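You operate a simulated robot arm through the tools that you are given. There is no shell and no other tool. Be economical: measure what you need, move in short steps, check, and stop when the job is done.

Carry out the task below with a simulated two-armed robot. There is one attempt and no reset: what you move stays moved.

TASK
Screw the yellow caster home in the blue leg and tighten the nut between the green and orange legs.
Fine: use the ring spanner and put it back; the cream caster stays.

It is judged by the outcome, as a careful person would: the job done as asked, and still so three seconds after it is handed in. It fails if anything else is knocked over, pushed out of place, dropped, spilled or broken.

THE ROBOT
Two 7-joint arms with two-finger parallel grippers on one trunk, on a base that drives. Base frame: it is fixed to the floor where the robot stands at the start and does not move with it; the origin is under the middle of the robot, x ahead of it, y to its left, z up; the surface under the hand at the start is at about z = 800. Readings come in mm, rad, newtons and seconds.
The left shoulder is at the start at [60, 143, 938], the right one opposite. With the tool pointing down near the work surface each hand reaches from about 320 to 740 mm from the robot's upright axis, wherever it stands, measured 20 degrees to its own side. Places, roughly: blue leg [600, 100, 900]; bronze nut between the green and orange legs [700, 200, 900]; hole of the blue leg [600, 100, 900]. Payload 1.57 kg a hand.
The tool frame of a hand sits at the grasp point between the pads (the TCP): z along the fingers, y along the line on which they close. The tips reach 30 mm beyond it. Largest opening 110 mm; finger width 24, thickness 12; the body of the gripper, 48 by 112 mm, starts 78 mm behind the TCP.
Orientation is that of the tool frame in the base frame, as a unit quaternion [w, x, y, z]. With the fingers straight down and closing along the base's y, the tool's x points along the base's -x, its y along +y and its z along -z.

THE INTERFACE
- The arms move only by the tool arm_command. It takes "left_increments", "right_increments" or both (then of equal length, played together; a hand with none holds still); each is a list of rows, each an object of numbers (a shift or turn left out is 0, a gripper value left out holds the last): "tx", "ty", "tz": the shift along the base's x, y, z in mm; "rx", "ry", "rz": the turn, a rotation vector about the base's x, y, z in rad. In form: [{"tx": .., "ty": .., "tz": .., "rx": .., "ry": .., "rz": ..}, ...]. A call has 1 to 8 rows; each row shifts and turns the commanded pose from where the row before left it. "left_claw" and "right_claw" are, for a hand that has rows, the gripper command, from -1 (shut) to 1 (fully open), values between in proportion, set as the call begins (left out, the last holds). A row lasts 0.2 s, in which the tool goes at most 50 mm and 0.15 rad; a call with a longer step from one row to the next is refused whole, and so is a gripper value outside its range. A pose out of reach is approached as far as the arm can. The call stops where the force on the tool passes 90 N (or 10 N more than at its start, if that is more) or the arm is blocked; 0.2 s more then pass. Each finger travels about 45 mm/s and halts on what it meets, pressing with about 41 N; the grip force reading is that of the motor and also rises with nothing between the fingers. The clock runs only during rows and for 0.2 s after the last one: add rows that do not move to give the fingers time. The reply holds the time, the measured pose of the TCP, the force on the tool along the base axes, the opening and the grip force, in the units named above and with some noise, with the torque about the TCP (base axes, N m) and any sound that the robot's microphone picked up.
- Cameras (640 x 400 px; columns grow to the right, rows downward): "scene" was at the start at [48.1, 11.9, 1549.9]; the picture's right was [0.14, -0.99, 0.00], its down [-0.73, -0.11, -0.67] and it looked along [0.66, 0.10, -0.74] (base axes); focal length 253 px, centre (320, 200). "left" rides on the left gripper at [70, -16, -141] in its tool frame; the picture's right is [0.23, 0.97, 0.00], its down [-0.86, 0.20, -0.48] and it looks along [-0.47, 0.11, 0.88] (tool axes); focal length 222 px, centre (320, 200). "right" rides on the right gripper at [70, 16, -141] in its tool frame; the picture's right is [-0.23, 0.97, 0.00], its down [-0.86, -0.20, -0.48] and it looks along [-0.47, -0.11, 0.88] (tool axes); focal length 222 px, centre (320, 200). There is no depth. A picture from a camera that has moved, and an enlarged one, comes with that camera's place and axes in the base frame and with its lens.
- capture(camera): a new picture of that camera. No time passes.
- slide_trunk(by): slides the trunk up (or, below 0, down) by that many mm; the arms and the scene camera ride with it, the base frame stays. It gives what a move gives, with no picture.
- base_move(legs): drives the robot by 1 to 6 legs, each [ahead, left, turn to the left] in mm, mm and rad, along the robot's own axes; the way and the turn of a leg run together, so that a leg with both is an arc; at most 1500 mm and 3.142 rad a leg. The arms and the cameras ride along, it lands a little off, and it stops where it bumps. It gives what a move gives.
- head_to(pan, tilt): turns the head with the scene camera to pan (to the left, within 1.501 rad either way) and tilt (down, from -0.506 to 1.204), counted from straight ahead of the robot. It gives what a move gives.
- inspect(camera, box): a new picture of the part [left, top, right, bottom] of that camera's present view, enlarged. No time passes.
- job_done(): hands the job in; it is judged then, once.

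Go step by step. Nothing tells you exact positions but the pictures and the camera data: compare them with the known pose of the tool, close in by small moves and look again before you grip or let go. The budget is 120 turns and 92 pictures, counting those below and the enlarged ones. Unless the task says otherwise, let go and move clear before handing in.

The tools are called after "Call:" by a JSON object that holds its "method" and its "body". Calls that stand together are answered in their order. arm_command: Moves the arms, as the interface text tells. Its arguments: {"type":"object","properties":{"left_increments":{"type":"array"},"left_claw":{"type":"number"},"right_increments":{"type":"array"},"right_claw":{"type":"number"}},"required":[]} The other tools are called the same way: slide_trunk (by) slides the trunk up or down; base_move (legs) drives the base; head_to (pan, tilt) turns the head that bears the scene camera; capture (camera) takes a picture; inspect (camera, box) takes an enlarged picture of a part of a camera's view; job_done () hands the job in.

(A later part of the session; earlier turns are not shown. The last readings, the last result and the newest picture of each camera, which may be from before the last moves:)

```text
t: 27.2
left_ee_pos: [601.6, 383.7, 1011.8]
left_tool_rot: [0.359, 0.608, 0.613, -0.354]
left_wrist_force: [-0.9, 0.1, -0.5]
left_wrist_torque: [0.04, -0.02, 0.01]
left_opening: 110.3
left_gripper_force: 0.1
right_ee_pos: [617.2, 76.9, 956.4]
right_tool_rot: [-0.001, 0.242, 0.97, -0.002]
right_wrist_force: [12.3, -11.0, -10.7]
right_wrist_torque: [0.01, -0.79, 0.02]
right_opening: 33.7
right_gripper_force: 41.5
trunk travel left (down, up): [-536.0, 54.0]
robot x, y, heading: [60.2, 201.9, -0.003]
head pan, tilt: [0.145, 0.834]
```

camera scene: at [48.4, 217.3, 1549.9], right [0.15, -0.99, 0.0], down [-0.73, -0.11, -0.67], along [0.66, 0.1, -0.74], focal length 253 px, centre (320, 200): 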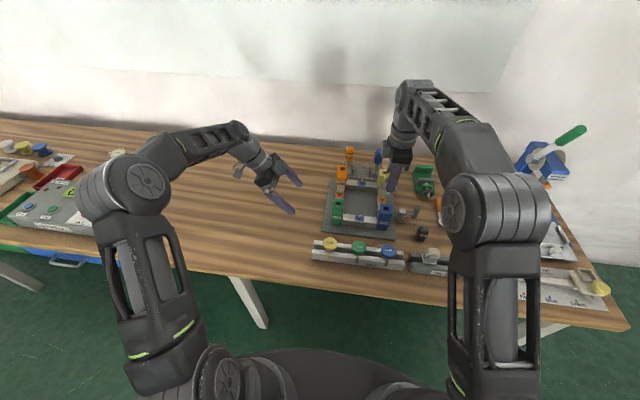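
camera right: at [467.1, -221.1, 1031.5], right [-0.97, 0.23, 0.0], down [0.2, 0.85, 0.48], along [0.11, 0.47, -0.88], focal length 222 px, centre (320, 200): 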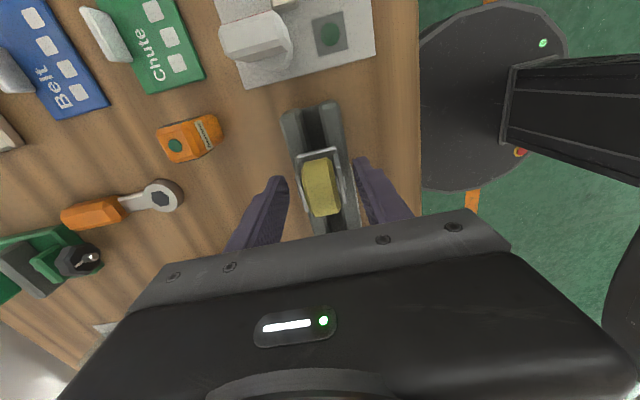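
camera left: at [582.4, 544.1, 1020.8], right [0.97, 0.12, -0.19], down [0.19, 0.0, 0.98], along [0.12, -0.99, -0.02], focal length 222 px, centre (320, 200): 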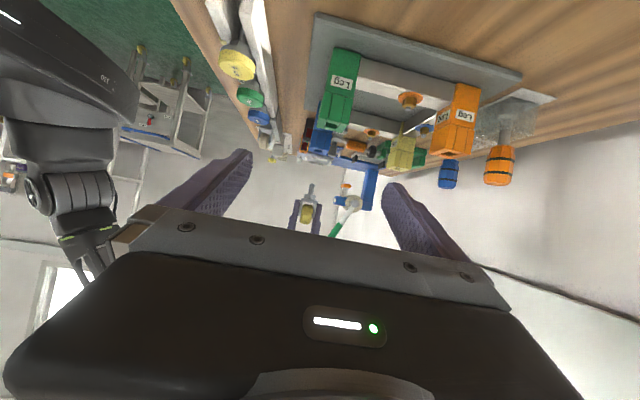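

Thread pulls the tool down faster than I follow, and the offset is ~2.3 mm. Adjusting both and continuing.

Call:
{"method": "arm_command", "body": {"right_increments": [{"tx": 1.17, "ty": -1.02, "tz": -0.8}, {"tx": -0.19, "ty": -0.25, "tz": -0.2, "rz": -0.135}, {"tx": -0.19, "ty": -0.25, "tz": -0.2, "rz": -0.135}, {"tx": -0.19, "ty": -0.25, "tz": -0.2, "rz": -0.135}, {"tx": -0.19, "ty": -0.25, "tz": -0.2, "rz": -0.135}, {"tx": -0.29, "ty": -0.14, "tz": -0.2, "rz": -0.14}, {"tx": -0.29, "ty": -0.14, "tz": -0.2, "rz": -0.14}, {"tx": -0.29, "ty": -0.14, "tz": -0.2, "rz": -0.14}]}}

Call:
{"method": "inspect", "body": {"camera": "left", "box": [305, 110, 335, 170]}}

```text
t: 29.0
left_ee_pos: [600.7, 385.8, 1012.4]
left_tool_rot: [0.36, 0.608, 0.613, -0.354]
left_wrist_force: [0.6, 0.2, 0.4]
left_wrist_torque: [-0.04, 0.01, -0.03]
left_opening: 110.0
left_gripper_force: 0.1
right_ee_pos: [614.6, 75.5, 955.9]
right_tool_rot: [-0.001, 0.663, 0.749, -0.002]
right_wrist_force: [4.4, -6.4, -6.2]
right_wrist_torque: [0.14, -0.51, -0.01]
right_opening: 33.2
right_gripper_force: 40.8
trunk travel left (down, up): [-536.0, 54.0]
robot x, y, heading: [65.4, 203.4, 0.001]
head pan, tilt: [0.145, 0.834]
```

```text
6.67 times, centred on (320, 140) of left
camera zoom: at [582.6, 542.9, 1021.1], right [0.97, 0.12, -0.19], down [0.2, 0.0, 0.98], along [0.12, -0.99, -0.02], focal length 1481 px, centre (320, 600)
```

zoom: 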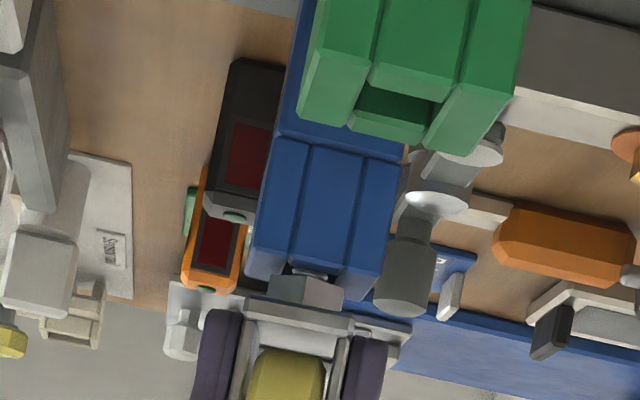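

The caster is nearly seated. Release, lift, rotate the hand back by π, and regrip.

Call:
{"method": "arm_command", "body": {"right_increments": [{"tx": 0.3, "ty": -0.5}, {}, {}, {}, {"tx": -0.4, "ty": 2.2, "tz": 10}, {"tz": 20}, {"tz": 20}], "right_claw": 0.45}}

Call:
{"method": "inspect", "body": {"camera": "left", "box": [300, 100, 345, 190]}}

Call:
{"method": "arm_command", "body": {"right_increments": [{"rz": 0.145}, {"rz": 0.145}, {"rz": 0.145}, {"rz": 0.145}, {"rz": 0.145}, {"rz": 0.145}, {"rz": 0.145}, {"rz": 0.145}]}}

Call:
{"method": "arm_command", "body": {"right_increments": [{"rz": 0.145}, {"rz": 0.145}, {"rz": 0.145}, {"rz": 0.145}, {"rz": 0.145}, {"rz": 0.145}, {"rz": 0.145}, {"rz": 0.145}]}}

Call:
{"method": "arm_command", "body": {"right_increments": [{"rz": 0.14}, {"rz": 0.14}, {"rz": 0.14}, {"rz": 0.14}, {"rz": 0.141}, {}]}}

```text
t: 30.6
left_ee_pos: [599.9, 385.2, 1013.1]
left_tool_rot: [0.36, 0.608, 0.613, -0.353]
left_wrist_force: [0.9, -0.6, 0.8]
left_wrist_torque: [-0.01, 0.02, -0.01]
left_opening: 110.1
left_gripper_force: 0.1
right_ee_pos: [613.6, 79.5, 1006.9]
right_tool_rot: [-0.001, 0.662, 0.749, -0.002]
right_wrist_force: [0.0, 0.0, -0.8]
right_wrist_torque: [0.01, 0.02, 0.02]
right_opening: 79.9
right_gripper_force: 0.1
trunk travel left (down, up): [-536.0, 54.0]
robot x, y, heading: [59.9, 206.8, -0.002]
head pan, tilt: [0.145, 0.834]
```

```text
4.44 times, centred on (322, 145) of left
camera zoom: at [581.7, 543.3, 1021.4], right [0.97, 0.12, -0.19], down [0.19, 0.0, 0.98], along [0.12, -0.99, -0.02], focal length 987 px, centre (309, 444)
```

zoom: 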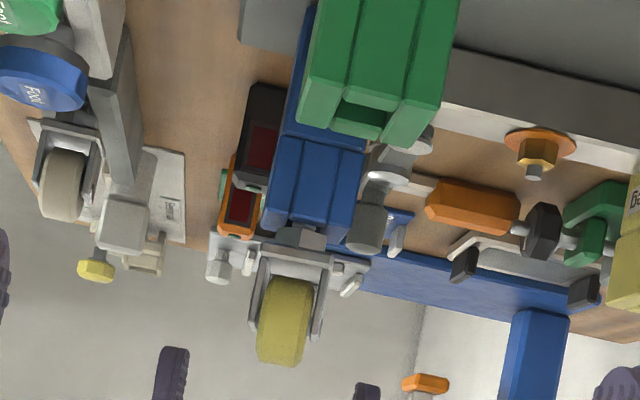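

```text
t: 32.4
left_ee_pos: [600.3, 384.7, 1012.6]
left_tool_rot: [0.36, 0.608, 0.613, -0.353]
left_wrist_force: [-0.2, 0.8, -0.2]
left_wrist_torque: [-0.02, 0.03, -0.02]
left_opening: 110.2
left_gripper_force: 0.1
right_ee_pos: [613.1, 78.2, 1006.2]
right_tool_rot: [0.001, 0.142, 0.99, -0.003]
right_wrist_force: [-0.5, 0.2, 1.1]
right_wrist_torque: [0.0, 0.01, 0.02]
right_opening: 79.7
right_gripper_force: 0.1
trunk travel left (down, up): [-536.0, 54.0]
robot x, y, heading: [56.7, 202.4, -0.002]
head pan, tilt: [0.145, 0.834]
```

```text
t: 34.2
left_ee_pos: [599.6, 384.6, 1011.9]
left_tool_rot: [0.361, 0.608, 0.613, -0.353]
left_wrist_force: [0.3, -0.3, -0.6]
left_wrist_torque: [0.0, 0.01, -0.02]
left_opening: 110.2
left_gripper_force: 0.1
right_ee_pos: [615.6, 78.4, 1006.9]
right_tool_rot: [0.003, -0.424, 0.906, -0.002]
right_wrist_force: [0.5, -0.5, -0.1]
right_wrist_torque: [-0.02, 0.01, 0.02]
right_opening: 80.0
right_gripper_force: 0.0
trunk travel left (down, up): [-536.0, 54.0]
robot x, y, heading: [60.2, 204.4, 0.001]
head pan, tilt: [0.145, 0.834]
```

```text
t: 35.6
left_ee_pos: [599.5, 384.9, 1013.0]
left_tool_rot: [0.36, 0.608, 0.613, -0.353]
left_wrist_force: [1.0, -0.7, 0.4]
left_wrist_torque: [0.02, -0.01, 0.0]
left_opening: 110.2
left_gripper_force: 0.0
right_ee_pos: [613.8, 79.1, 1006.0]
right_tool_rot: [-0.002, 0.709, -0.705, 0.001]
right_wrist_force: [0.0, 0.7, -0.3]
right_wrist_torque: [-0.01, 0.01, 0.03]
right_opening: 79.6
right_gripper_force: 0.2
trunk travel left (down, up): [-536.0, 54.0]
robot x, y, heading: [57.5, 206.2, 0.002]
head pan, tilt: [0.145, 0.834]
```

The caster stands by itself in the leg. Align the yaw to the fork (+0.12), lower and regrip.

Call:
{"method": "arm_command", "body": {"right_increments": [{"rz": 0.118}, {"tz": -25}, {"tz": -24}, {}]}}

Call:
{"method": "capture", "body": {"camera": "right"}}

```text
t: 36.6
left_ee_pos: [599.8, 385.9, 1012.1]
left_tool_rot: [0.36, 0.608, 0.613, -0.353]
left_wrist_force: [0.3, -0.8, 0.5]
left_wrist_torque: [-0.03, -0.01, 0.01]
left_opening: 110.2
left_gripper_force: 0.0
right_ee_pos: [614.8, 78.9, 956.8]
right_tool_rot: [-0.004, 0.749, -0.663, 0.001]
right_wrist_force: [-0.2, 0.5, 0.8]
right_wrist_torque: [-0.02, -0.04, 0.01]
right_opening: 79.6
right_gripper_force: 0.0
trunk travel left (down, up): [-536.0, 54.0]
robot x, y, heading: [59.9, 204.9, -0.001]
head pan, tilt: [0.145, 0.834]
```

```text
53 pictures are left
camera right: at [608.2, 7.5, 1097.6], right [-0.99, 0.11, 0.0], down [0.09, 0.87, 0.48], along [0.06, 0.48, -0.88], focal length 222 px, centre (320, 200)
```

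right: 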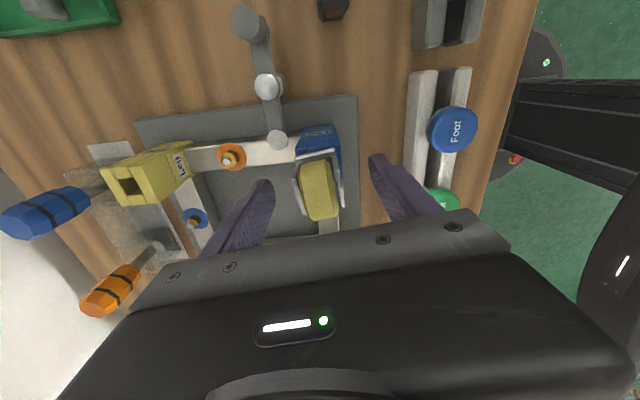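

Call:
{"method": "arm_command", "body": {"right_increments": [{}, {}, {}, {}, {}], "right_claw": -1}}

```text
t: 37.8
left_ee_pos: [599.7, 385.0, 1012.4]
left_tool_rot: [0.36, 0.608, 0.613, -0.354]
left_wrist_force: [-0.3, 0.5, -0.1]
left_wrist_torque: [-0.01, -0.01, -0.02]
left_opening: 110.3
left_gripper_force: 0.0
right_ee_pos: [614.3, 79.5, 956.5]
right_tool_rot: [-0.002, 0.749, -0.663, 0.0]
right_wrist_force: [-0.7, -0.1, -0.2]
right_wrist_torque: [0.0, 0.22, 0.0]
right_opening: 33.7
right_gripper_force: 34.9
trunk travel left (down, up): [-536.0, 54.0]
robot x, y, heading: [59.5, 207.7, 0.002]
head pan, tilt: [0.145, 0.834]
```

Regripped cleanly. Turn clockwise again, watching torque.

Call:
{"method": "arm_command", "body": {"right_increments": [{"tz": -0.1, "rz": -0.14}, {"tz": -0.1, "rz": -0.14}, {"tz": -0.1, "rz": -0.14}, {"tz": -0.1, "rz": -0.14}, {"tz": -0.1, "rz": -0.14}, {"tz": -0.1, "rz": -0.14}]}}

```text
t: 39.2
left_ee_pos: [600.2, 385.6, 1010.9]
left_tool_rot: [0.361, 0.608, 0.613, -0.354]
left_wrist_force: [0.5, -0.5, 0.3]
left_wrist_torque: [0.01, 0.0, 0.0]
left_opening: 109.9
left_gripper_force: 0.0
right_ee_pos: [616.5, 79.5, 955.6]
right_tool_rot: [0.003, -0.413, 0.911, -0.001]
right_wrist_force: [6.5, 5.6, -4.4]
right_wrist_torque: [0.39, -0.03, -0.02]
right_opening: 33.6
right_gripper_force: 40.9
trunk travel left (down, up): [-536.0, 54.0]
robot x, y, heading: [59.8, 203.0, 0.001]
head pan, tilt: [0.145, 0.834]
```

Call:
{"method": "arm_command", "body": {"right_increments": [{"tx": 0.68, "ty": 0.59, "tz": -0.3}, {"tx": 0.15, "tz": -0.15, "rz": -0.14}, {"tx": 0.15, "tz": -0.15, "rz": -0.14}, {"tx": 0.15, "tz": -0.15, "rz": -0.14}, {"tx": 0.15, "tz": -0.15, "rz": -0.14}, {"tx": 0.15, "tz": -0.15, "rz": -0.14}, {"tx": 0.15, "tz": -0.15, "rz": -0.14}]}}

Call:
{"method": "inspect", "body": {"camera": "left", "box": [305, 110, 335, 170]}}

```text
t: 40.8
left_ee_pos: [600.1, 384.1, 1012.7]
left_tool_rot: [0.359, 0.608, 0.613, -0.354]
left_wrist_force: [0.8, -0.9, -0.1]
left_wrist_torque: [0.03, -0.03, -0.01]
left_opening: 110.1
left_gripper_force: 0.1
right_ee_pos: [616.6, 78.3, 954.1]
right_tool_rot: [0.0, -0.006, 1.0, -0.003]
right_wrist_force: [6.0, -2.0, -12.4]
right_wrist_torque: [0.41, -0.59, 0.03]
right_opening: 33.6
right_gripper_force: 41.3
trunk travel left (down, up): [-536.0, 54.0]
robot x, y, heading: [54.9, 204.5, 0.002]
head pan, tilt: [0.145, 0.834]
```

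```text
6.67 times, centred on (320, 140) of left
camera zoom: at [583.2, 542.8, 1020.7], right [0.97, 0.12, -0.19], down [0.2, 0.0, 0.98], along [0.12, -0.99, -0.02], focal length 1481 px, centre (320, 600)
```

zoom: 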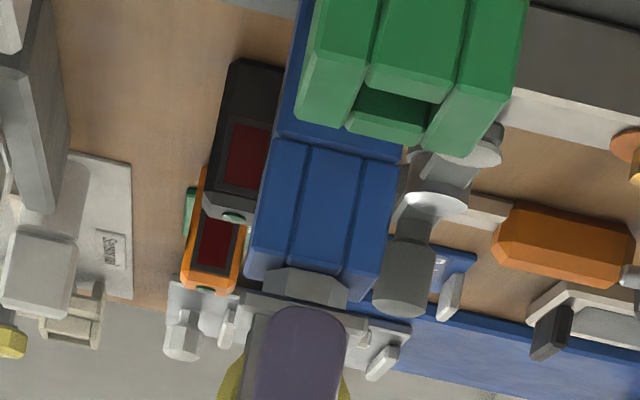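

Call:
{"method": "arm_command", "body": {"right_increments": [{"tx": 0.63, "ty": -0.2, "tz": -1.0}, {"tx": 0.1, "ty": -0.18, "tz": -0.2, "rz": -0.14}, {"tx": 0.1, "ty": -0.18, "tz": -0.2, "rz": -0.14}, {"tx": 0.1, "ty": -0.18, "tz": -0.2, "rz": -0.14}, {"tx": 0.1, "ty": -0.18, "tz": -0.2, "rz": -0.14}, {"tx": 0.1, "ty": -0.18, "tz": -0.2, "rz": -0.14}, {"tx": 0.1, "ty": -0.18, "tz": -0.2, "rz": -0.14}]}}

```text
t: 42.4
left_ee_pos: [599.6, 383.7, 1012.7]
left_tool_rot: [0.361, 0.608, 0.613, -0.353]
left_wrist_force: [-0.5, 0.5, -0.4]
left_wrist_torque: [0.0, 0.01, 0.02]
left_opening: 110.1
left_gripper_force: 0.0
right_ee_pos: [616.7, 77.2, 955.4]
right_tool_rot: [0.0, 0.403, 0.915, -0.003]
right_wrist_force: [-5.5, -2.3, -3.3]
right_wrist_torque: [0.23, -0.2, 0.04]
right_opening: 33.6
right_gripper_force: 40.8
trunk travel left (down, up): [-536.0, 54.0]
robot x, y, heading: [63.6, 203.9, 0.006]
head pan, tilt: [0.145, 0.834]
```

Call:
{"method": "arm_command", "body": {"right_increments": [{"tx": -0.58, "ty": -0.24}, {"tx": -0.15, "ty": -0.15, "tz": -0.18, "rz": -0.14}, {"tx": -0.15, "ty": -0.15, "tz": -0.18, "rz": -0.14}, {"tx": -0.15, "ty": -0.15, "tz": -0.18, "rz": -0.14}, {"tx": -0.15, "ty": -0.15, "tz": -0.18, "rz": -0.14}, {"tx": -0.15, "ty": -0.15, "tz": -0.18, "rz": -0.14}]}}

Call:
{"method": "inspect", "body": {"camera": "left", "box": [305, 110, 335, 170]}}

```text
t: 43.8
left_ee_pos: [599.3, 385.1, 1013.0]
left_tool_rot: [0.36, 0.608, 0.613, -0.353]
left_wrist_force: [0.0, 0.0, 0.1]
left_wrist_torque: [0.0, -0.01, -0.03]
left_opening: 110.2
left_gripper_force: 0.0
right_ee_pos: [615.0, 75.3, 954.0]
right_tool_rot: [0.0, 0.692, 0.722, -0.002]
right_wrist_force: [-4.7, -4.1, 7.5]
right_wrist_torque: [0.01, 0.0, 0.05]
right_opening: 34.0
right_gripper_force: 41.0
trunk travel left (down, up): [-536.0, 54.0]
robot x, y, heading: [59.2, 203.7, -0.002]
head pan, tilt: [0.145, 0.834]
```

```text
6.67 times, centred on (320, 140) of left
camera zoom: at [581.2, 543.0, 1022.0], right [0.97, 0.12, -0.19], down [0.19, 0.0, 0.98], along [0.12, -0.99, -0.02], focal length 1481 px, centre (320, 600)
```

zoom: 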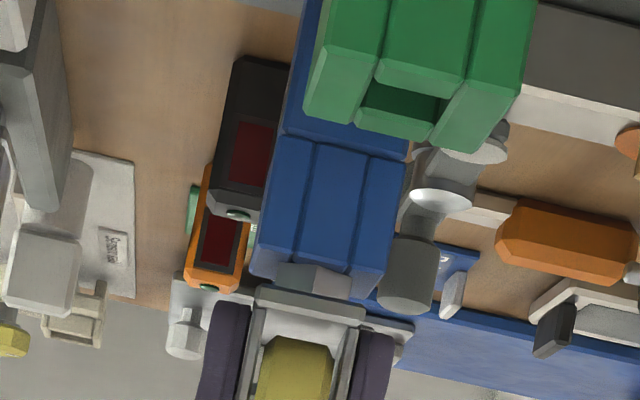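

Still low torque, so not yet home. Relax the push, and try a bit more turn.

Call:
{"method": "arm_command", "body": {"right_increments": [{"tx": -0.5, "ty": -0.4, "tz": 0.6}, {"tx": -0.2, "ty": -0.05, "tz": -0.1, "rz": -0.14}, {"tx": -0.2, "tz": -0.1, "rz": -0.14}, {"tx": -0.2, "tz": -0.1, "rz": -0.14}, {"tx": -0.2, "tz": -0.1, "rz": -0.14}, {"tx": -0.2, "tz": -0.1, "rz": -0.14}]}}

```text
t: 45.2
left_ee_pos: [598.8, 385.5, 1013.8]
left_tool_rot: [0.36, 0.609, 0.612, -0.353]
left_wrist_force: [0.2, 0.2, -0.3]
left_wrist_torque: [0.02, -0.01, 0.04]
left_opening: 109.9
left_gripper_force: 0.2
right_ee_pos: [615.7, 76.7, 954.7]
right_tool_rot: [-0.002, 0.898, 0.44, -0.001]
right_wrist_force: [3.2, -1.4, 22.4]
right_wrist_torque: [-0.51, 0.03, 0.1]
right_opening: 33.5
right_gripper_force: 40.8
trunk travel left (down, up): [-536.0, 54.0]
robot x, y, heading: [59.8, 200.1, -0.001]
head pan, tilt: [0.145, 0.834]
```

Call:
{"method": "inspect", "body": {"camera": "left", "box": [305, 110, 335, 170]}}

Call:
{"method": "inspect", "body": {"camera": "scene", "box": [374, 195, 410, 240]}}

```text
6.67 times, centred on (320, 140) of left
camera zoom: at [581.0, 543.6, 1022.0], right [0.97, 0.12, -0.19], down [0.19, 0.0, 0.98], along [0.12, -0.99, -0.02], focal length 1481 px, centre (320, 600)
```

zoom: 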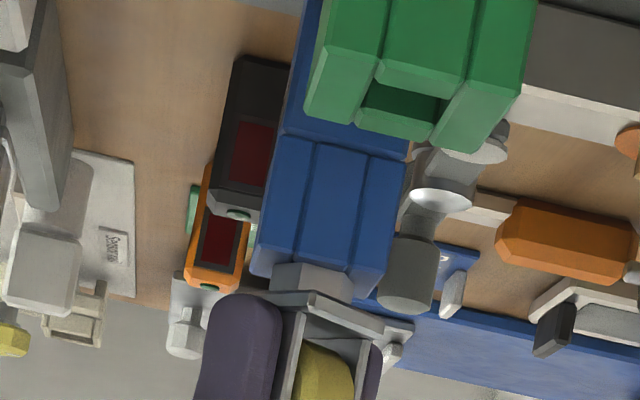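

```text
8.89 times, centred on (392, 218) of scene
camera zoom: at [106.4, 217.1, 1550.1], right [0.15, -0.99, 0.0], down [-0.73, -0.11, -0.67], along [0.67, 0.1, -0.74], focal length 2252 px, centre (-320, 44)
```

zoom: 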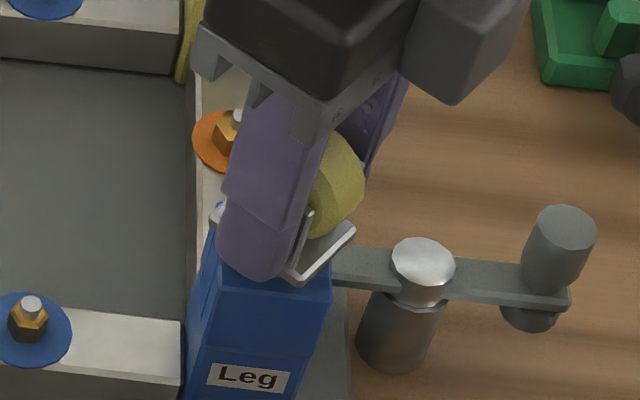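

Looks nearly flush with the leg top. Relax the vertical push and turn a bit further to see if torque rises.

Call:
{"method": "arm_command", "body": {"right_increments": [{"tz": 1.5}, {"rz": -0.12}, {"rz": -0.12}, {"rz": -0.12}, {}]}}

```text
t: 46.4
left_ee_pos: [598.7, 384.9, 1013.6]
left_tool_rot: [0.36, 0.609, 0.612, -0.355]
left_wrist_force: [0.9, 0.2, -0.9]
left_wrist_torque: [0.01, 0.05, 0.02]
left_opening: 109.8
left_gripper_force: 0.0
right_ee_pos: [613.1, 77.0, 954.6]
right_tool_rot: [-0.002, 0.962, 0.273, -0.002]
right_wrist_force: [1.4, 2.0, 7.0]
right_wrist_torque: [-0.14, -0.58, -0.05]
right_opening: 33.7
right_gripper_force: 41.1
trunk travel left (down, up): [-536.0, 54.0]
robot x, y, heading: [59.2, 199.8, 0.001]
head pan, tilt: [0.145, 0.834]
```

Test whether the thread holds: pull up 2.5 mm lightly.

Call:
{"method": "arm_command", "body": {"right_increments": [{"tz": 1.2}, {"tz": 1.3}, {}]}}

```text
t: 47.2
left_ee_pos: [601.2, 386.0, 1011.3]
left_tool_rot: [0.361, 0.607, 0.613, -0.354]
left_wrist_force: [0.0, 1.0, -0.4]
left_wrist_torque: [0.0, -0.02, 0.01]
left_opening: 110.1
left_gripper_force: 0.1
right_ee_pos: [614.8, 77.1, 954.0]
right_tool_rot: [-0.003, 0.962, 0.274, -0.005]
right_wrist_force: [1.9, 9.0, -22.7]
right_wrist_torque: [-0.03, -0.74, 0.0]
right_opening: 33.5
right_gripper_force: 40.9
trunk travel left (down, up): [-536.0, 54.0]
robot x, y, heading: [59.6, 206.0, 0.0]
head pan, tilt: [0.145, 0.834]
```

The thread is engaged (resists pull). Regrip with another half turn back: neutralise, open, lift, rotate +π.

Call:
{"method": "arm_command", "body": {"right_increments": [{"tz": -1.8}, {}]}}

Call:
{"method": "arm_command", "body": {"right_increments": [{}, {}, {}, {"tx": 0.2, "ty": 1.3, "tz": 10}, {"tz": 30}, {"tz": 10}], "right_claw": 0.45}}

Call:
{"method": "inspect", "body": {"camera": "left", "box": [305, 110, 335, 170]}}

Call:
{"method": "arm_command", "body": {"right_increments": [{"rz": 0.1428}, {"rz": 0.1428}, {"rz": 0.1428}, {"rz": 0.1428}, {"rz": 0.1428}, {"rz": 0.1428}, {"rz": 0.1428}, {"rz": 0.1428}]}}

Call:
{"method": "arm_command", "body": {"right_increments": [{"rz": 0.1428}, {"rz": 0.1428}, {"rz": 0.1428}, {"rz": 0.1428}, {"rz": 0.1428}, {"rz": 0.1428}, {"rz": 0.1428}, {"rz": 0.1428}]}}

Call:
{"method": "arm_command", "body": {"right_increments": [{"rz": 0.1428}, {"rz": 0.1428}, {"rz": 0.1428}, {"rz": 0.1428}, {"rz": 0.1428}, {"rz": 0.1428}, {"tz": -25}, {"tz": -24}]}}

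```text
t: 47.8
left_ee_pos: [600.3, 385.3, 1012.1]
left_tool_rot: [0.359, 0.609, 0.612, -0.354]
left_wrist_force: [-0.1, 0.0, 0.3]
left_wrist_torque: [0.03, -0.02, -0.01]
left_opening: 110.3
left_gripper_force: 0.1
right_ee_pos: [612.8, 77.2, 954.9]
right_tool_rot: [-0.002, 0.962, 0.273, -0.004]
right_wrist_force: [-4.1, 8.0, -17.7]
right_wrist_torque: [-0.22, -0.03, 0.01]
right_opening: 34.0
right_gripper_force: 40.8
trunk travel left (down, up): [-536.0, 54.0]
robot x, y, heading: [59.7, 203.0, -0.002]
head pan, tilt: [0.145, 0.834]
```

```text
t: 49.2
left_ee_pos: [600.1, 384.9, 1012.0]
left_tool_rot: [0.361, 0.608, 0.613, -0.354]
left_wrist_force: [0.5, -0.9, 0.4]
left_wrist_torque: [-0.03, -0.01, -0.02]
left_opening: 110.2
left_gripper_force: 0.1
right_ee_pos: [615.5, 78.5, 1005.4]
right_tool_rot: [-0.001, 0.962, 0.274, -0.003]
right_wrist_force: [0.0, 0.1, 0.4]
right_wrist_torque: [-0.01, 0.0, 0.0]
right_opening: 80.0
right_gripper_force: 0.0
trunk travel left (down, up): [-536.0, 54.0]
robot x, y, heading: [58.0, 204.8, 0.001]
head pan, tilt: [0.145, 0.834]
```

```text
6.67 times, centred on (320, 140) of left
camera zoom: at [581.9, 543.4, 1021.3], right [0.97, 0.12, -0.19], down [0.19, 0.0, 0.98], along [0.12, -0.99, -0.02], focal length 1481 px, centre (320, 600)
```

zoom: 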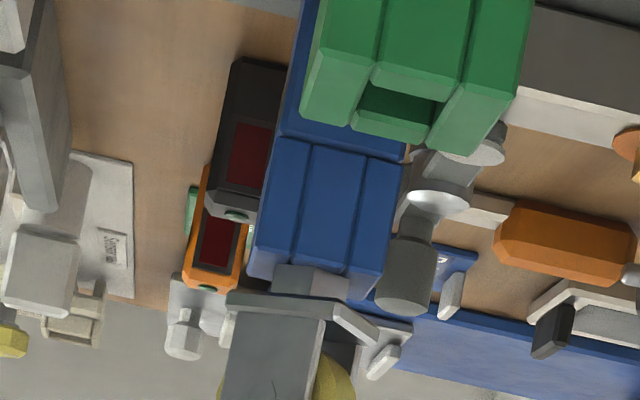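

```text
t: 51.0
left_ee_pos: [599.5, 384.6, 1012.3]
left_tool_rot: [0.36, 0.609, 0.613, -0.353]
left_wrist_force: [-0.9, 0.3, 0.5]
left_wrist_torque: [0.04, 0.03, 0.0]
left_opening: 110.0
left_gripper_force: 0.1
right_ee_pos: [613.3, 77.1, 1004.9]
right_tool_rot: [0.0, 0.661, 0.75, -0.003]
right_wrist_force: [1.2, -0.7, 0.6]
right_wrist_torque: [0.01, 0.01, 0.02]
right_opening: 79.8
right_gripper_force: 0.1
trunk travel left (down, up): [-536.0, 54.0]
robot x, y, heading: [57.9, 202.7, -0.003]
head pan, tilt: [0.145, 0.834]
```

```text
t: 52.8
left_ee_pos: [599.4, 386.1, 1012.2]
left_tool_rot: [0.36, 0.608, 0.613, -0.354]
left_wrist_force: [0.4, 0.0, -0.3]
left_wrist_torque: [-0.02, 0.0, 0.01]
left_opening: 109.9
left_gripper_force: 0.1
right_ee_pos: [614.5, 76.6, 1004.2]
right_tool_rot: [0.002, 0.149, 0.989, -0.003]
right_wrist_force: [0.1, -1.0, 1.1]
right_wrist_torque: [-0.03, 0.01, 0.0]
right_opening: 79.7
right_gripper_force: 0.0
trunk travel left (down, up): [-536.0, 54.0]
robot x, y, heading: [57.9, 204.5, -0.001]
head pan, tilt: [0.145, 0.834]
```

```text
t: 54.6
left_ee_pos: [600.8, 384.8, 1012.4]
left_tool_rot: [0.361, 0.608, 0.613, -0.353]
left_wrist_force: [0.3, -0.1, -0.5]
left_wrist_torque: [0.05, 0.02, -0.02]
left_opening: 110.2
left_gripper_force: 0.1
right_ee_pos: [614.6, 78.6, 956.0]
right_tool_rot: [0.003, -0.273, 0.962, -0.001]
right_wrist_force: [-0.2, -0.4, -0.1]
right_wrist_torque: [-0.04, 0.02, -0.02]
right_opening: 80.0
right_gripper_force: 0.1
trunk travel left (down, up): [-536.0, 54.0]
robot x, y, heading: [61.4, 203.6, 0.004]
head pan, tilt: [0.145, 0.834]
```

Call:
{"method": "arm_command", "body": {"right_increments": [{"tz": -1}, {}, {}, {}, {}], "right_claw": -1}}

Call:
{"method": "arm_command", "body": {"right_increments": [{"tz": -0.09, "rz": -0.14}, {"tz": -0.09, "rz": -0.14}, {"tz": -0.09, "rz": -0.14}, {"tz": -0.09, "rz": -0.14}, {"tz": -0.09, "rz": -0.14}, {"tz": -0.09, "rz": -0.14}]}}

```text
t: 55.8
left_ee_pos: [600.3, 384.2, 1013.2]
left_tool_rot: [0.36, 0.608, 0.613, -0.352]
left_wrist_force: [0.6, -0.4, 0.8]
left_wrist_torque: [-0.03, -0.01, 0.01]
left_opening: 110.1
left_gripper_force: 0.1
right_ee_pos: [614.2, 77.3, 954.1]
right_tool_rot: [0.001, -0.273, 0.962, -0.002]
right_wrist_force: [0.8, -1.0, -0.9]
right_wrist_torque: [0.23, 0.16, -0.03]
right_opening: 33.6
right_gripper_force: 35.2
trunk travel left (down, up): [-536.0, 54.0]
robot x, y, heading: [61.9, 205.4, -0.003]
head pan, tilt: [0.145, 0.834]
```

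```text
t: 57.2
left_ee_pos: [598.4, 384.3, 1012.4]
left_tool_rot: [0.36, 0.608, 0.612, -0.354]
left_wrist_force: [-0.4, 0.1, 0.1]
left_wrist_torque: [0.0, -0.01, -0.02]
left_opening: 109.9
left_gripper_force: 0.0
right_ee_pos: [614.7, 79.3, 954.5]
right_tool_rot: [0.003, 0.144, 0.99, -0.002]
right_wrist_force: [0.6, -0.8, 10.9]
right_wrist_torque: [0.37, 0.36, 0.11]
right_opening: 33.5
right_gripper_force: 40.7
trunk travel left (down, up): [-536.0, 54.0]
robot x, y, heading: [59.3, 201.3, 0.003]
head pan, tilt: [0.145, 0.834]
```

Call:
{"method": "arm_command", "body": {"right_increments": [{"tz": 0.5, "rz": -0.14}, {"rz": -0.14}, {"rz": -0.14}, {"rz": -0.14}, {"rz": -0.14}, {"rz": -0.14}, {"rz": -0.14}]}}

```text
t: 58.8
left_ee_pos: [599.2, 386.1, 1011.5]
left_tool_rot: [0.36, 0.608, 0.613, -0.353]
left_wrist_force: [-0.3, 0.5, -0.6]
left_wrist_torque: [0.0, 0.02, -0.04]
left_opening: 109.8
left_gripper_force: 0.0
right_ee_pos: [614.6, 79.3, 954.8]
right_tool_rot: [0.001, 0.592, 0.806, -0.002]
right_wrist_force: [8.6, 2.3, 7.5]
right_wrist_torque: [0.06, -0.38, 0.05]
right_opening: 33.5
right_gripper_force: 41.1
trunk travel left (down, up): [-536.0, 54.0]
robot x, y, heading: [56.9, 205.3, 0.006]
head pan, tilt: [0.145, 0.834]
```

Call:
{"method": "inspect", "body": {"camera": "left", "box": [309, 130, 327, 156]}}

Call:
{"method": "inspect", "body": {"camera": "scene", "box": [378, 200, 406, 240]}}

```text
15.38 times, centred on (318, 143) of left
camera zoom: at [582.1, 543.7, 1021.1], right [0.97, 0.12, -0.19], down [0.19, 0.0, 0.98], along [0.12, -0.99, -0.02], focal length 3417 px, centre (351, 1077)
```

zoom: 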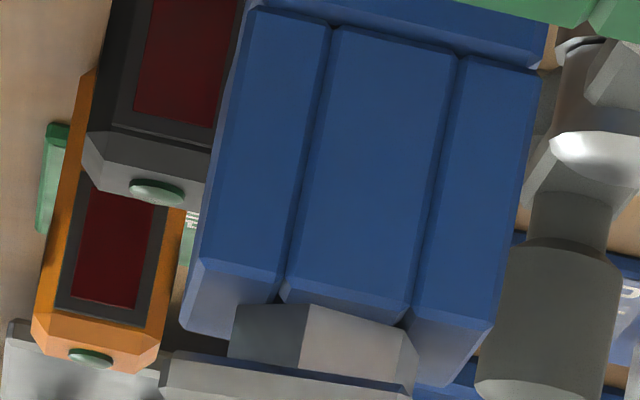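

```text
10.00 times, centred on (392, 220) of scene
camera zoom: at [108.3, 217.1, 1549.9], right [0.15, -0.99, 0.0], down [-0.73, -0.11, -0.67], along [0.66, 0.1, -0.74], focal length 2533 px, centre (-400, 0)
```

zoom: 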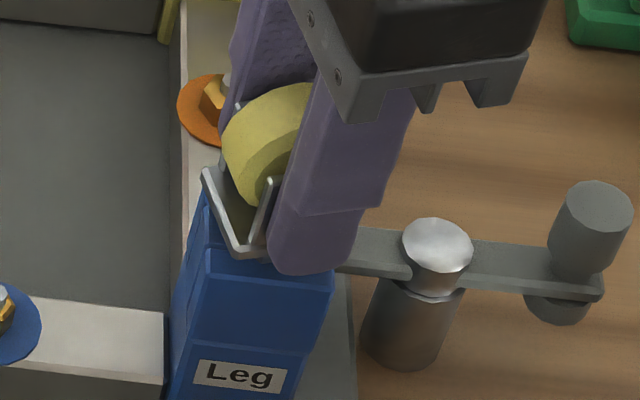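

The shoulder appears about flush with the leg, but torque hasn't risen. Continue turning to confirm it's tight.

Call:
{"method": "arm_command", "body": {"right_increments": [{"tz": 0.3, "rz": -0.14}, {"rz": -0.14}, {"rz": -0.14}, {"rz": -0.14}, {"rz": -0.14}, {"rz": -0.14}, {"rz": -0.14}, {"rz": -0.14}]}}

Call:
{"method": "inspect", "body": {"camera": "left", "box": [309, 130, 327, 156]}}

```text
t: 60.6
left_ee_pos: [600.6, 386.2, 1012.6]
left_tool_rot: [0.36, 0.609, 0.613, -0.354]
left_wrist_force: [0.4, 0.1, 0.2]
left_wrist_torque: [0.0, 0.0, -0.02]
left_opening: 110.2
left_gripper_force: 0.1
right_ee_pos: [614.2, 78.1, 954.8]
right_tool_rot: [-0.001, 0.93, 0.367, -0.002]
right_wrist_force: [11.2, 5.7, 7.5]
right_wrist_torque: [0.12, -0.58, 0.06]
right_opening: 33.7
right_gripper_force: 41.4
trunk travel left (down, up): [-536.0, 54.0]
robot x, y, heading: [59.1, 204.6, -0.001]
head pan, tilt: [0.145, 0.834]
```

```text
15.38 times, centred on (318, 143) of left
camera zoom: at [582.5, 544.1, 1020.8], right [0.97, 0.12, -0.19], down [0.2, 0.0, 0.98], along [0.12, -0.99, -0.02], focal length 3417 px, centre (351, 1077)
```

zoom: 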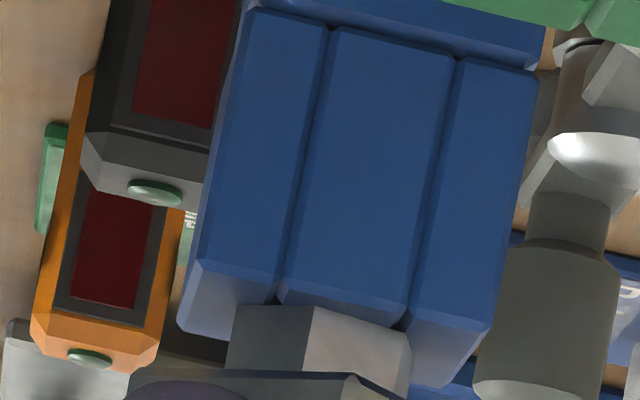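

The shoulder hasn't descended since t≈44 while still turning, suggesting it has bottomed. I'll lower the left camera to look at the seam nearly horizontally.

Call:
{"method": "arm_command", "body": {"left_increments": [{"tz": -28}, {"tz": -28}, {"tz": -26}, {}]}}

Call:
{"method": "inspect", "body": {"camera": "left", "box": [300, 160, 340, 210]}}

```text
t: 61.6
left_ee_pos: [600.2, 385.3, 929.9]
left_tool_rot: [0.36, 0.609, 0.612, -0.354]
left_wrist_force: [-0.1, -0.2, -0.5]
left_wrist_torque: [-0.05, 0.01, 0.01]
left_opening: 110.2
left_gripper_force: 0.0
right_ee_pos: [615.4, 79.2, 954.0]
right_tool_rot: [-0.001, 0.929, 0.369, -0.002]
right_wrist_force: [12.4, 4.6, 8.3]
right_wrist_torque: [-0.03, -0.52, 0.05]
right_opening: 33.5
right_gripper_force: 41.0
trunk travel left (down, up): [-536.0, 54.0]
robot x, y, heading: [61.8, 210.4, 0.0]
head pan, tilt: [0.145, 0.834]
```

```text
8.00 times, centred on (320, 185) of left
camera zoom: at [582.2, 544.6, 939.1], right [0.97, 0.12, -0.19], down [0.2, 0.0, 0.98], along [0.12, -0.99, -0.02], focal length 1777 px, centre (320, 320)
```

zoom: 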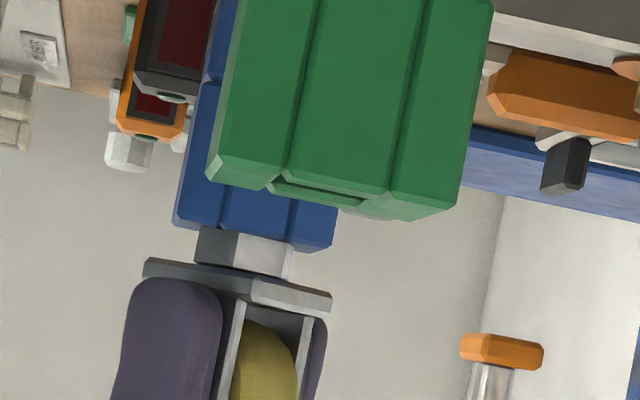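

The hex shoulder sits flush on the leg: caster is home. Release and lift away.

Call:
{"method": "arm_command", "body": {"right_increments": [{"tx": 0.5, "ty": 0.3, "tz": 0.4}, {}, {}, {"tz": 10}, {"tz": 40}, {"tz": 40}, {"tz": 20}], "right_claw": 0.5}}

Call:
{"method": "inspect", "body": {"camera": "left", "box": [300, 160, 340, 210]}}

Call:
{"method": "inspect", "body": {"camera": "scene", "box": [310, 140, 470, 260]}}

```text
t: 63.2
left_ee_pos: [599.3, 385.4, 930.8]
left_tool_rot: [0.361, 0.608, 0.613, -0.353]
left_wrist_force: [0.4, -1.1, 0.5]
left_wrist_torque: [0.03, 0.01, 0.01]
left_opening: 110.0
left_gripper_force: 0.1
right_ee_pos: [614.9, 78.3, 1065.1]
right_tool_rot: [-0.001, 0.929, 0.369, -0.002]
right_wrist_force: [-0.1, -0.4, -0.5]
right_wrist_torque: [0.03, 0.0, 0.01]
right_opening: 82.5
right_gripper_force: 0.1
trunk travel left (down, up): [-536.0, 54.0]
robot x, y, heading: [58.1, 203.5, 0.006]
head pan, tilt: [0.145, 0.834]
```

```text
8.00 times, centred on (320, 185) of left
camera zoom: at [581.7, 544.1, 939.8], right [0.97, 0.12, -0.19], down [0.19, 0.0, 0.98], along [0.12, -0.99, -0.02], focal length 1777 px, centre (320, 320)
```

zoom: 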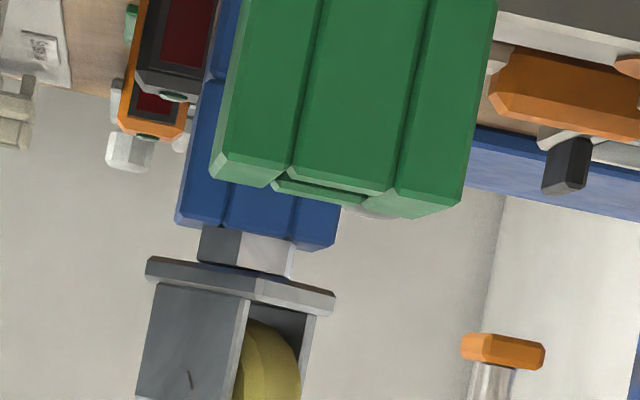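

```text
3.33 times, centred on (390, 200) of scene
camera zoom: at [107.9, 216.7, 1549.9], right [0.15, -0.99, 0.0], down [-0.73, -0.11, -0.67], along [0.66, 0.1, -0.74], focal length 844 px, centre (87, 200)
```

zoom: 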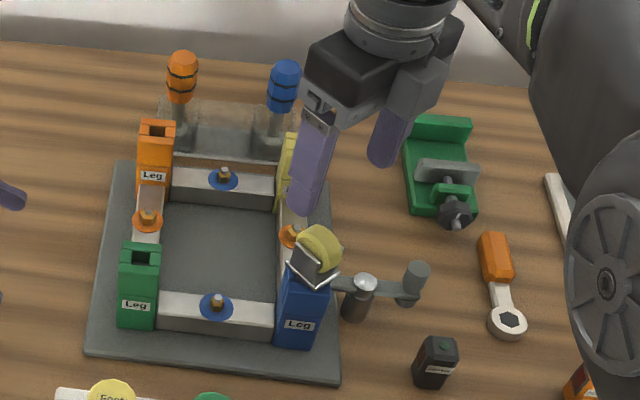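

Caster done. Next the spanner with the right hand: clear the left hand up and back, turn the right hand back to yaw 0, and drive right 200 mm.

Call:
{"method": "arm_command", "body": {"left_increments": [{"tz": 38}, {"tz": 38}, {"tz": 38}, {"tz": 38}, {"tx": -40, "ty": 20}, {"tx": -40, "ty": 20}, {"tx": -40, "ty": 20}, {"tx": -40, "ty": 20}], "right_increments": [{"rz": 0.145}, {"rz": 0.145}, {"rz": 0.145}, {"rz": 0.145}, {"rz": 0.145}, {"rz": 0.145}, {"rz": 0.145}, {"rz": 0.145}]}}

Call:
{"method": "base_move", "body": {"legs": [[0, -210, 0]]}}

Call:
{"method": "arm_command", "body": {"right_increments": [{"tx": 10, "ty": -5, "rz": 0.145}, {"tx": 10, "ty": -5, "rz": 0.145}, {"tx": 10, "ty": -5, "rz": 0.145}, {"tx": 10, "rz": 0.145}, {"tx": 10, "rz": 0.145}, {"tx": 10, "rz": 0.145}, {"tx": 10, "rz": 0.145}, {"tx": 10, "rz": 0.145}], "right_claw": 0.0}}

Call:
{"method": "inspect", "body": {"camera": "scene", "box": [340, 130, 480, 240]}}

```text
t: 65.0
left_ee_pos: [437.8, 469.7, 1081.4]
left_tool_rot: [0.361, 0.607, 0.613, -0.354]
left_wrist_force: [0.3, 0.7, 0.2]
left_wrist_torque: [-0.04, -0.02, -0.01]
left_opening: 109.9
left_gripper_force: 0.2
right_ee_pos: [613.5, 81.0, 1066.4]
right_tool_rot: [0.001, 0.574, 0.819, -0.003]
right_wrist_force: [0.1, 0.1, 0.4]
right_wrist_torque: [-0.07, -0.02, -0.02]
right_opening: 82.5
right_gripper_force: 0.0
trunk travel left (down, up): [-536.0, 54.0]
robot x, y, heading: [60.2, 205.4, 0.0]
head pan, tilt: [0.145, 0.834]
```

```text
t: 66.6
left_ee_pos: [439.1, 255.6, 1082.9]
left_tool_rot: [0.361, 0.608, 0.613, -0.353]
left_wrist_force: [0.1, -0.6, 0.3]
left_wrist_torque: [0.03, -0.03, -0.03]
left_opening: 110.2
left_gripper_force: 0.1
right_ee_pos: [615.7, -133.5, 1065.6]
right_tool_rot: [0.0, 0.574, 0.819, -0.002]
right_wrist_force: [-0.3, -0.6, -0.6]
right_wrist_torque: [0.04, 0.01, 0.02]
right_opening: 82.6
right_gripper_force: 0.0
trunk travel left (down, up): [-536.0, 54.0]
robot x, y, heading: [58.4, -5.5, 0.007]
head pan, tilt: [0.145, 0.834]
```

```text
t: 68.4
left_ee_pos: [439.8, 257.9, 1083.3]
left_tool_rot: [0.361, 0.607, 0.613, -0.353]
left_wrist_force: [0.4, -1.0, 0.2]
left_wrist_torque: [0.0, -0.01, 0.0]
left_opening: 109.7
left_gripper_force: 0.0
right_ee_pos: [658.7, -146.9, 1065.1]
right_tool_rot: [0.006, 0.293, 0.956, -0.001]
right_wrist_force: [-0.3, 0.9, 0.1]
right_wrist_torque: [0.01, 0.02, 0.0]
right_opening: 54.8
right_gripper_force: 0.0
right hand out of reach, approached as far as the arm can: row 4, 5, 6, 7, 8
trunk travel left (down, up): [-536.0, 54.0]
robot x, y, heading: [59.9, -7.1, 0.006]
head pan, tilt: [0.145, 0.834]
```

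```text
3.64 times, centred on (410, 185) of scene
camera zoom: at [108.3, 5.8, 1549.9], right [0.15, -0.99, 0.0], down [-0.73, -0.11, -0.67], along [0.66, 0.1, -0.74], focal length 921 px, centre (-7, 254)
```

zoom: 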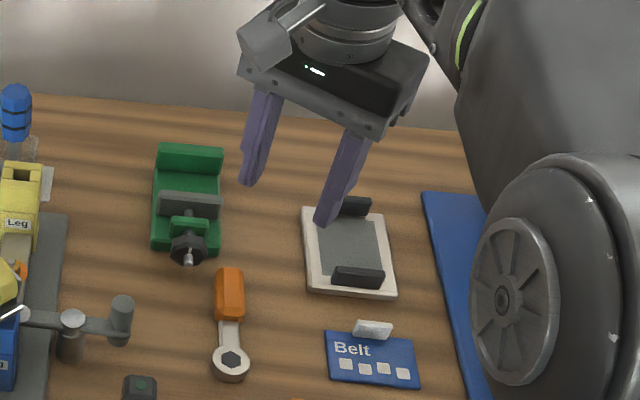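

Reach at this height is limited; drive 70 mm further forward, then finish turning to yaw 0 while lowering.

Call:
{"method": "base_move", "body": {"legs": [[70, 0, -0.006]]}}

Call:
{"method": "arm_command", "body": {"right_increments": [{"tz": -20, "rz": 0.145}, {"tz": -20, "rz": 0.145}, {"tz": -20, "rz": 0.145}, {"tz": -20, "rz": 0.145}, {}]}}

Call:
{"method": "capture", "body": {"camera": "right"}}

```text
t: 69.5
left_ee_pos: [511.2, 254.5, 1082.3]
left_tool_rot: [0.359, 0.609, 0.612, -0.354]
left_wrist_force: [0.4, -0.8, -0.9]
left_wrist_torque: [-0.02, 0.06, -0.04]
left_opening: 110.1
left_gripper_force: 0.0
right_ee_pos: [728.8, -151.7, 1064.9]
right_tool_rot: [0.005, 0.296, 0.955, 0.0]
right_wrist_force: [1.2, 0.2, -0.8]
right_wrist_torque: [0.0, 0.07, 0.0]
right_opening: 55.0
right_gripper_force: 0.1
trunk travel left (down, up): [-536.0, 54.0]
robot x, y, heading: [127.8, -4.1, -0.005]
head pan, tilt: [0.145, 0.834]
```

```text
t: 70.7
left_ee_pos: [510.2, 254.7, 1083.3]
left_tool_rot: [0.36, 0.609, 0.611, -0.354]
left_wrist_force: [0.3, -0.8, -0.3]
left_wrist_torque: [0.02, -0.01, 0.01]
left_opening: 109.8
left_gripper_force: 0.0
right_ee_pos: [729.0, -149.4, 984.1]
right_tool_rot: [0.005, 0.01, 1.0, 0.001]
right_wrist_force: [0.5, -0.5, -0.1]
right_wrist_torque: [-0.01, -0.01, 0.0]
right_opening: 55.0
right_gripper_force: 0.2
trunk travel left (down, up): [-536.0, 54.0]
robot x, y, heading: [129.8, -5.0, -0.007]
head pan, tilt: [0.145, 0.834]
```

```text
40 pictures are left
camera right: at [659.2, -133.1, 1125.3], right [0.25, 0.97, 0.0], down [0.85, -0.22, 0.49], along [0.47, -0.12, -0.87], focal length 222 px, centre (320, 200)
```

right: 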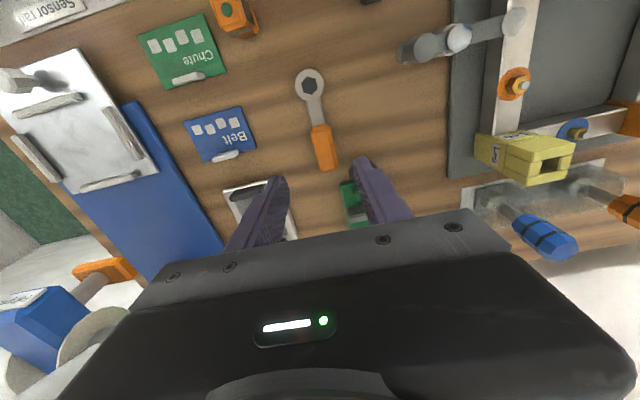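

Spanner: ring (664,-147), handle from (715,-150) to (777,-151). Grip point (748,-150). Descend to z=850 and check.

Call:
{"method": "arm_command", "body": {"right_increments": [{"tx": 10, "ty": -0.5, "tz": -40}, {"tx": 9, "tz": -40}, {"tz": -30}, {"tz": -24}, {}]}}

Call:
{"method": "capture", "body": {"camera": "right"}}

```text
t: 71.8
left_ee_pos: [510.0, 253.3, 1083.0]
left_tool_rot: [0.36, 0.61, 0.612, -0.354]
left_wrist_force: [0.5, 0.2, 0.1]
left_wrist_torque: [-0.02, 0.0, -0.01]
left_opening: 110.0
left_gripper_force: 0.0
right_ee_pos: [745.8, -151.6, 851.2]
right_tool_rot: [0.006, 0.011, 1.0, 0.001]
right_wrist_force: [-0.7, -0.5, -0.3]
right_wrist_torque: [0.02, -0.02, 0.0]
right_opening: 55.4
right_gripper_force: 0.1
trunk travel left (down, up): [-536.0, 54.0]
robot x, y, heading: [127.0, -6.0, -0.005]
head pan, tilt: [0.145, 0.834]
```

```text
39 pictures are left
camera right: at [676.4, -135.0, 991.3], right [0.25, 0.97, 0.0], down [0.85, -0.22, 0.49], along [0.47, -0.12, -0.87], focal length 222 px, centre (320, 200)
```

right: 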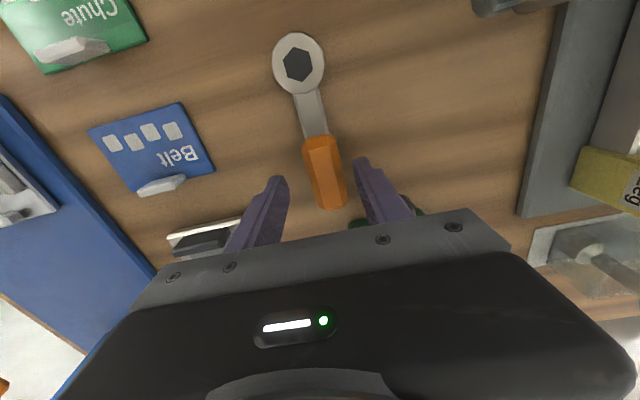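

Well aligned. Lower to z≈835 and close on the handle.

Call:
{"method": "arm_command", "body": {"right_increments": [{"ty": 0.7, "tz": -8}, {"tz": -5}, {"tz": -3}, {}]}}

Call:
{"method": "arm_command", "body": {"right_increments": [{}, {}, {}, {}], "right_claw": -1}}

```text
t: 72.8
left_ee_pos: [510.1, 254.7, 1082.2]
left_tool_rot: [0.36, 0.61, 0.612, -0.354]
left_wrist_force: [-0.7, 0.2, 0.4]
left_wrist_torque: [-0.02, -0.02, -0.02]
left_opening: 110.0
left_gripper_force: 0.1
right_ee_pos: [745.8, -151.3, 835.3]
right_tool_rot: [0.005, 0.01, 1.0, 0.002]
right_wrist_force: [1.5, -0.6, 0.0]
right_wrist_torque: [0.01, -0.02, 0.01]
right_opening: 54.9
right_gripper_force: 0.0
trunk travel left (down, up): [-536.0, 54.0]
robot x, y, heading: [129.8, -8.1, -0.005]
head pan, tilt: [0.145, 0.834]
```

```text
t: 73.8
left_ee_pos: [509.8, 253.8, 1083.2]
left_tool_rot: [0.359, 0.61, 0.611, -0.354]
left_wrist_force: [-0.1, -0.2, 0.5]
left_wrist_torque: [-0.03, 0.01, 0.03]
left_opening: 110.0
left_gripper_force: 0.1
right_ee_pos: [745.7, -151.4, 834.8]
right_tool_rot: [0.006, 0.011, 1.0, 0.001]
right_wrist_force: [0.6, 0.7, 1.0]
right_wrist_torque: [0.0, 0.07, 0.01]
right_opening: 27.2
right_gripper_force: 35.0
trunk travel left (down, up): [-536.0, 54.0]
robot x, y, heading: [128.7, -3.2, -0.005]
head pan, tilt: [0.145, 0.834]
```

Spanner gripped (27 mm). Lift it clear and drive left 205 mm.

Call:
{"method": "arm_command", "body": {"right_increments": [{"tz": 10}, {"tz": 30}, {"tz": 45}, {"tz": 45}, {"tz": 30}, {}]}}

Call:
{"method": "base_move", "body": {"legs": [[0, 205, 0]]}}

Call:
{"method": "capture", "body": {"camera": "right"}}

```text
t: 75.2
left_ee_pos: [511.0, 254.6, 1081.6]
left_tool_rot: [0.36, 0.609, 0.611, -0.354]
left_wrist_force: [0.0, -1.0, -0.1]
left_wrist_torque: [0.0, 0.02, 0.0]
left_opening: 109.9
left_gripper_force: 0.0
right_ee_pos: [745.5, -149.9, 996.0]
right_tool_rot: [0.005, 0.011, 1.0, 0.001]
right_wrist_force: [1.0, 0.4, -0.8]
right_wrist_torque: [0.01, -0.01, 0.02]
right_opening: 27.0
right_gripper_force: 37.9
trunk travel left (down, up): [-536.0, 54.0]
robot x, y, heading: [130.2, -5.9, 0.004]
head pan, tilt: [0.145, 0.834]
```

```text
t: 76.9
left_ee_pos: [511.8, 461.1, 1082.9]
left_tool_rot: [0.36, 0.609, 0.611, -0.355]
left_wrist_force: [-0.6, 0.0, 0.2]
left_wrist_torque: [-0.01, 0.0, 0.0]
left_opening: 109.9
left_gripper_force: 0.1
right_ee_pos: [747.4, 56.7, 996.0]
right_tool_rot: [0.005, 0.012, 1.0, 0.001]
right_wrist_force: [-0.1, 0.5, -1.1]
right_wrist_torque: [-0.05, -0.01, 0.03]
right_opening: 27.0
right_gripper_force: 38.0
trunk travel left (down, up): [-536.0, 54.0]
robot x, y, heading: [132.9, 199.9, -0.003]
head pan, tilt: [0.145, 0.834]
```

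```text
38 pictures are left
camera right: at [677.7, 74.6, 1136.7], right [0.25, 0.97, 0.0], down [0.84, -0.22, 0.49], along [0.47, -0.12, -0.87], focal length 222 px, centre (320, 200)
```

right: 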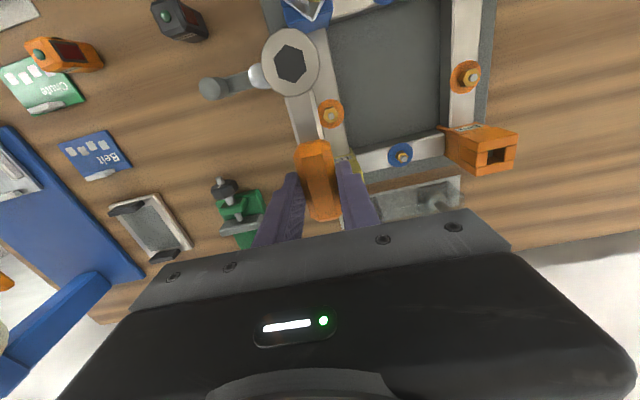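

Spanner held level. Enlarge the target nut and the ring for hex orientation and position.

Call:
{"method": "inspect", "body": {"camera": "right", "box": [436, 47, 496, 107]}}

Call:
{"method": "inspect", "body": {"camera": "right", "box": [255, 20, 345, 110]}}

Call:
{"method": "inspect", "body": {"camera": "scene", "box": [300, 130, 400, 210]}}

```text
6.67 times, centred on (466, 77) of right
camera zoom: at [677.7, 74.6, 1136.7], right [0.25, 0.97, 0.0], down [0.84, -0.22, 0.49], along [0.47, -0.12, -0.87], focal length 1481 px, centre (-653, 1020)
```

zoom: 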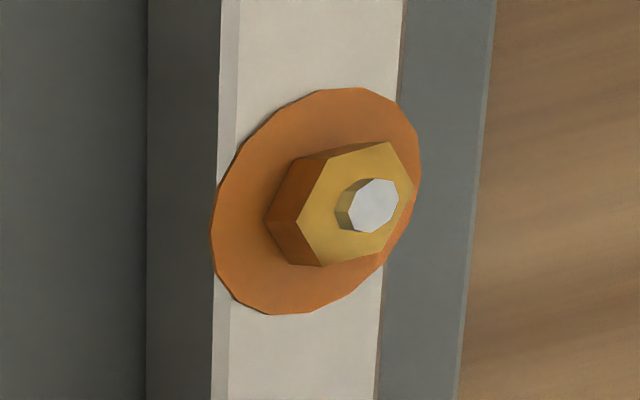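

```text
4.44 times, centred on (300, 65) of right
camera zoom: at [677.7, 74.6, 1136.7], right [0.25, 0.97, 0.0], down [0.84, -0.22, 0.49], along [0.47, -0.12, -0.87], focal length 987 px, centre (409, 800)
```

zoom: 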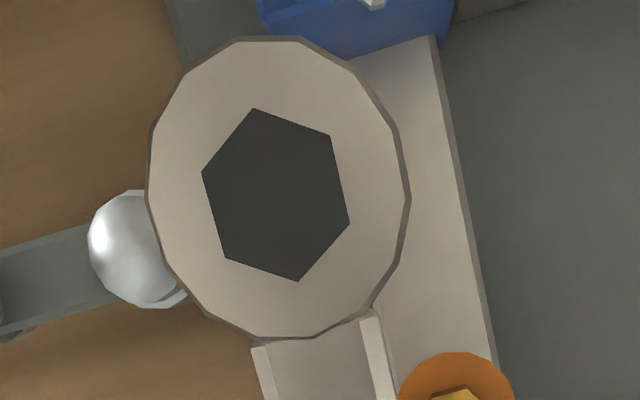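

```text
5.00 times, centred on (350, 170) of scene
camera zoom: at [178.6, 212.7, 1549.9], right [0.14, -0.99, 0.0], down [-0.73, -0.1, -0.67], along [0.67, 0.09, -0.74], focal length 1266 px, centre (170, 350)
```

zoom: 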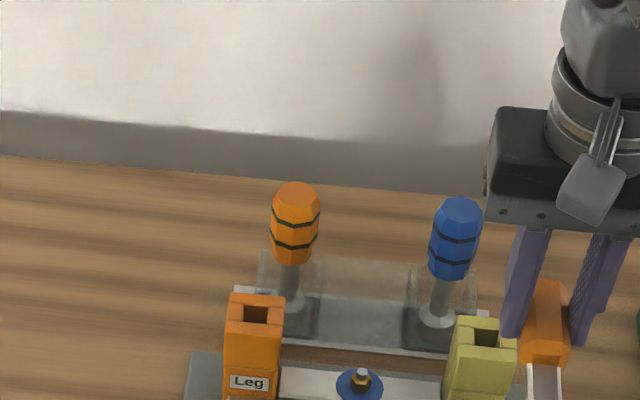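

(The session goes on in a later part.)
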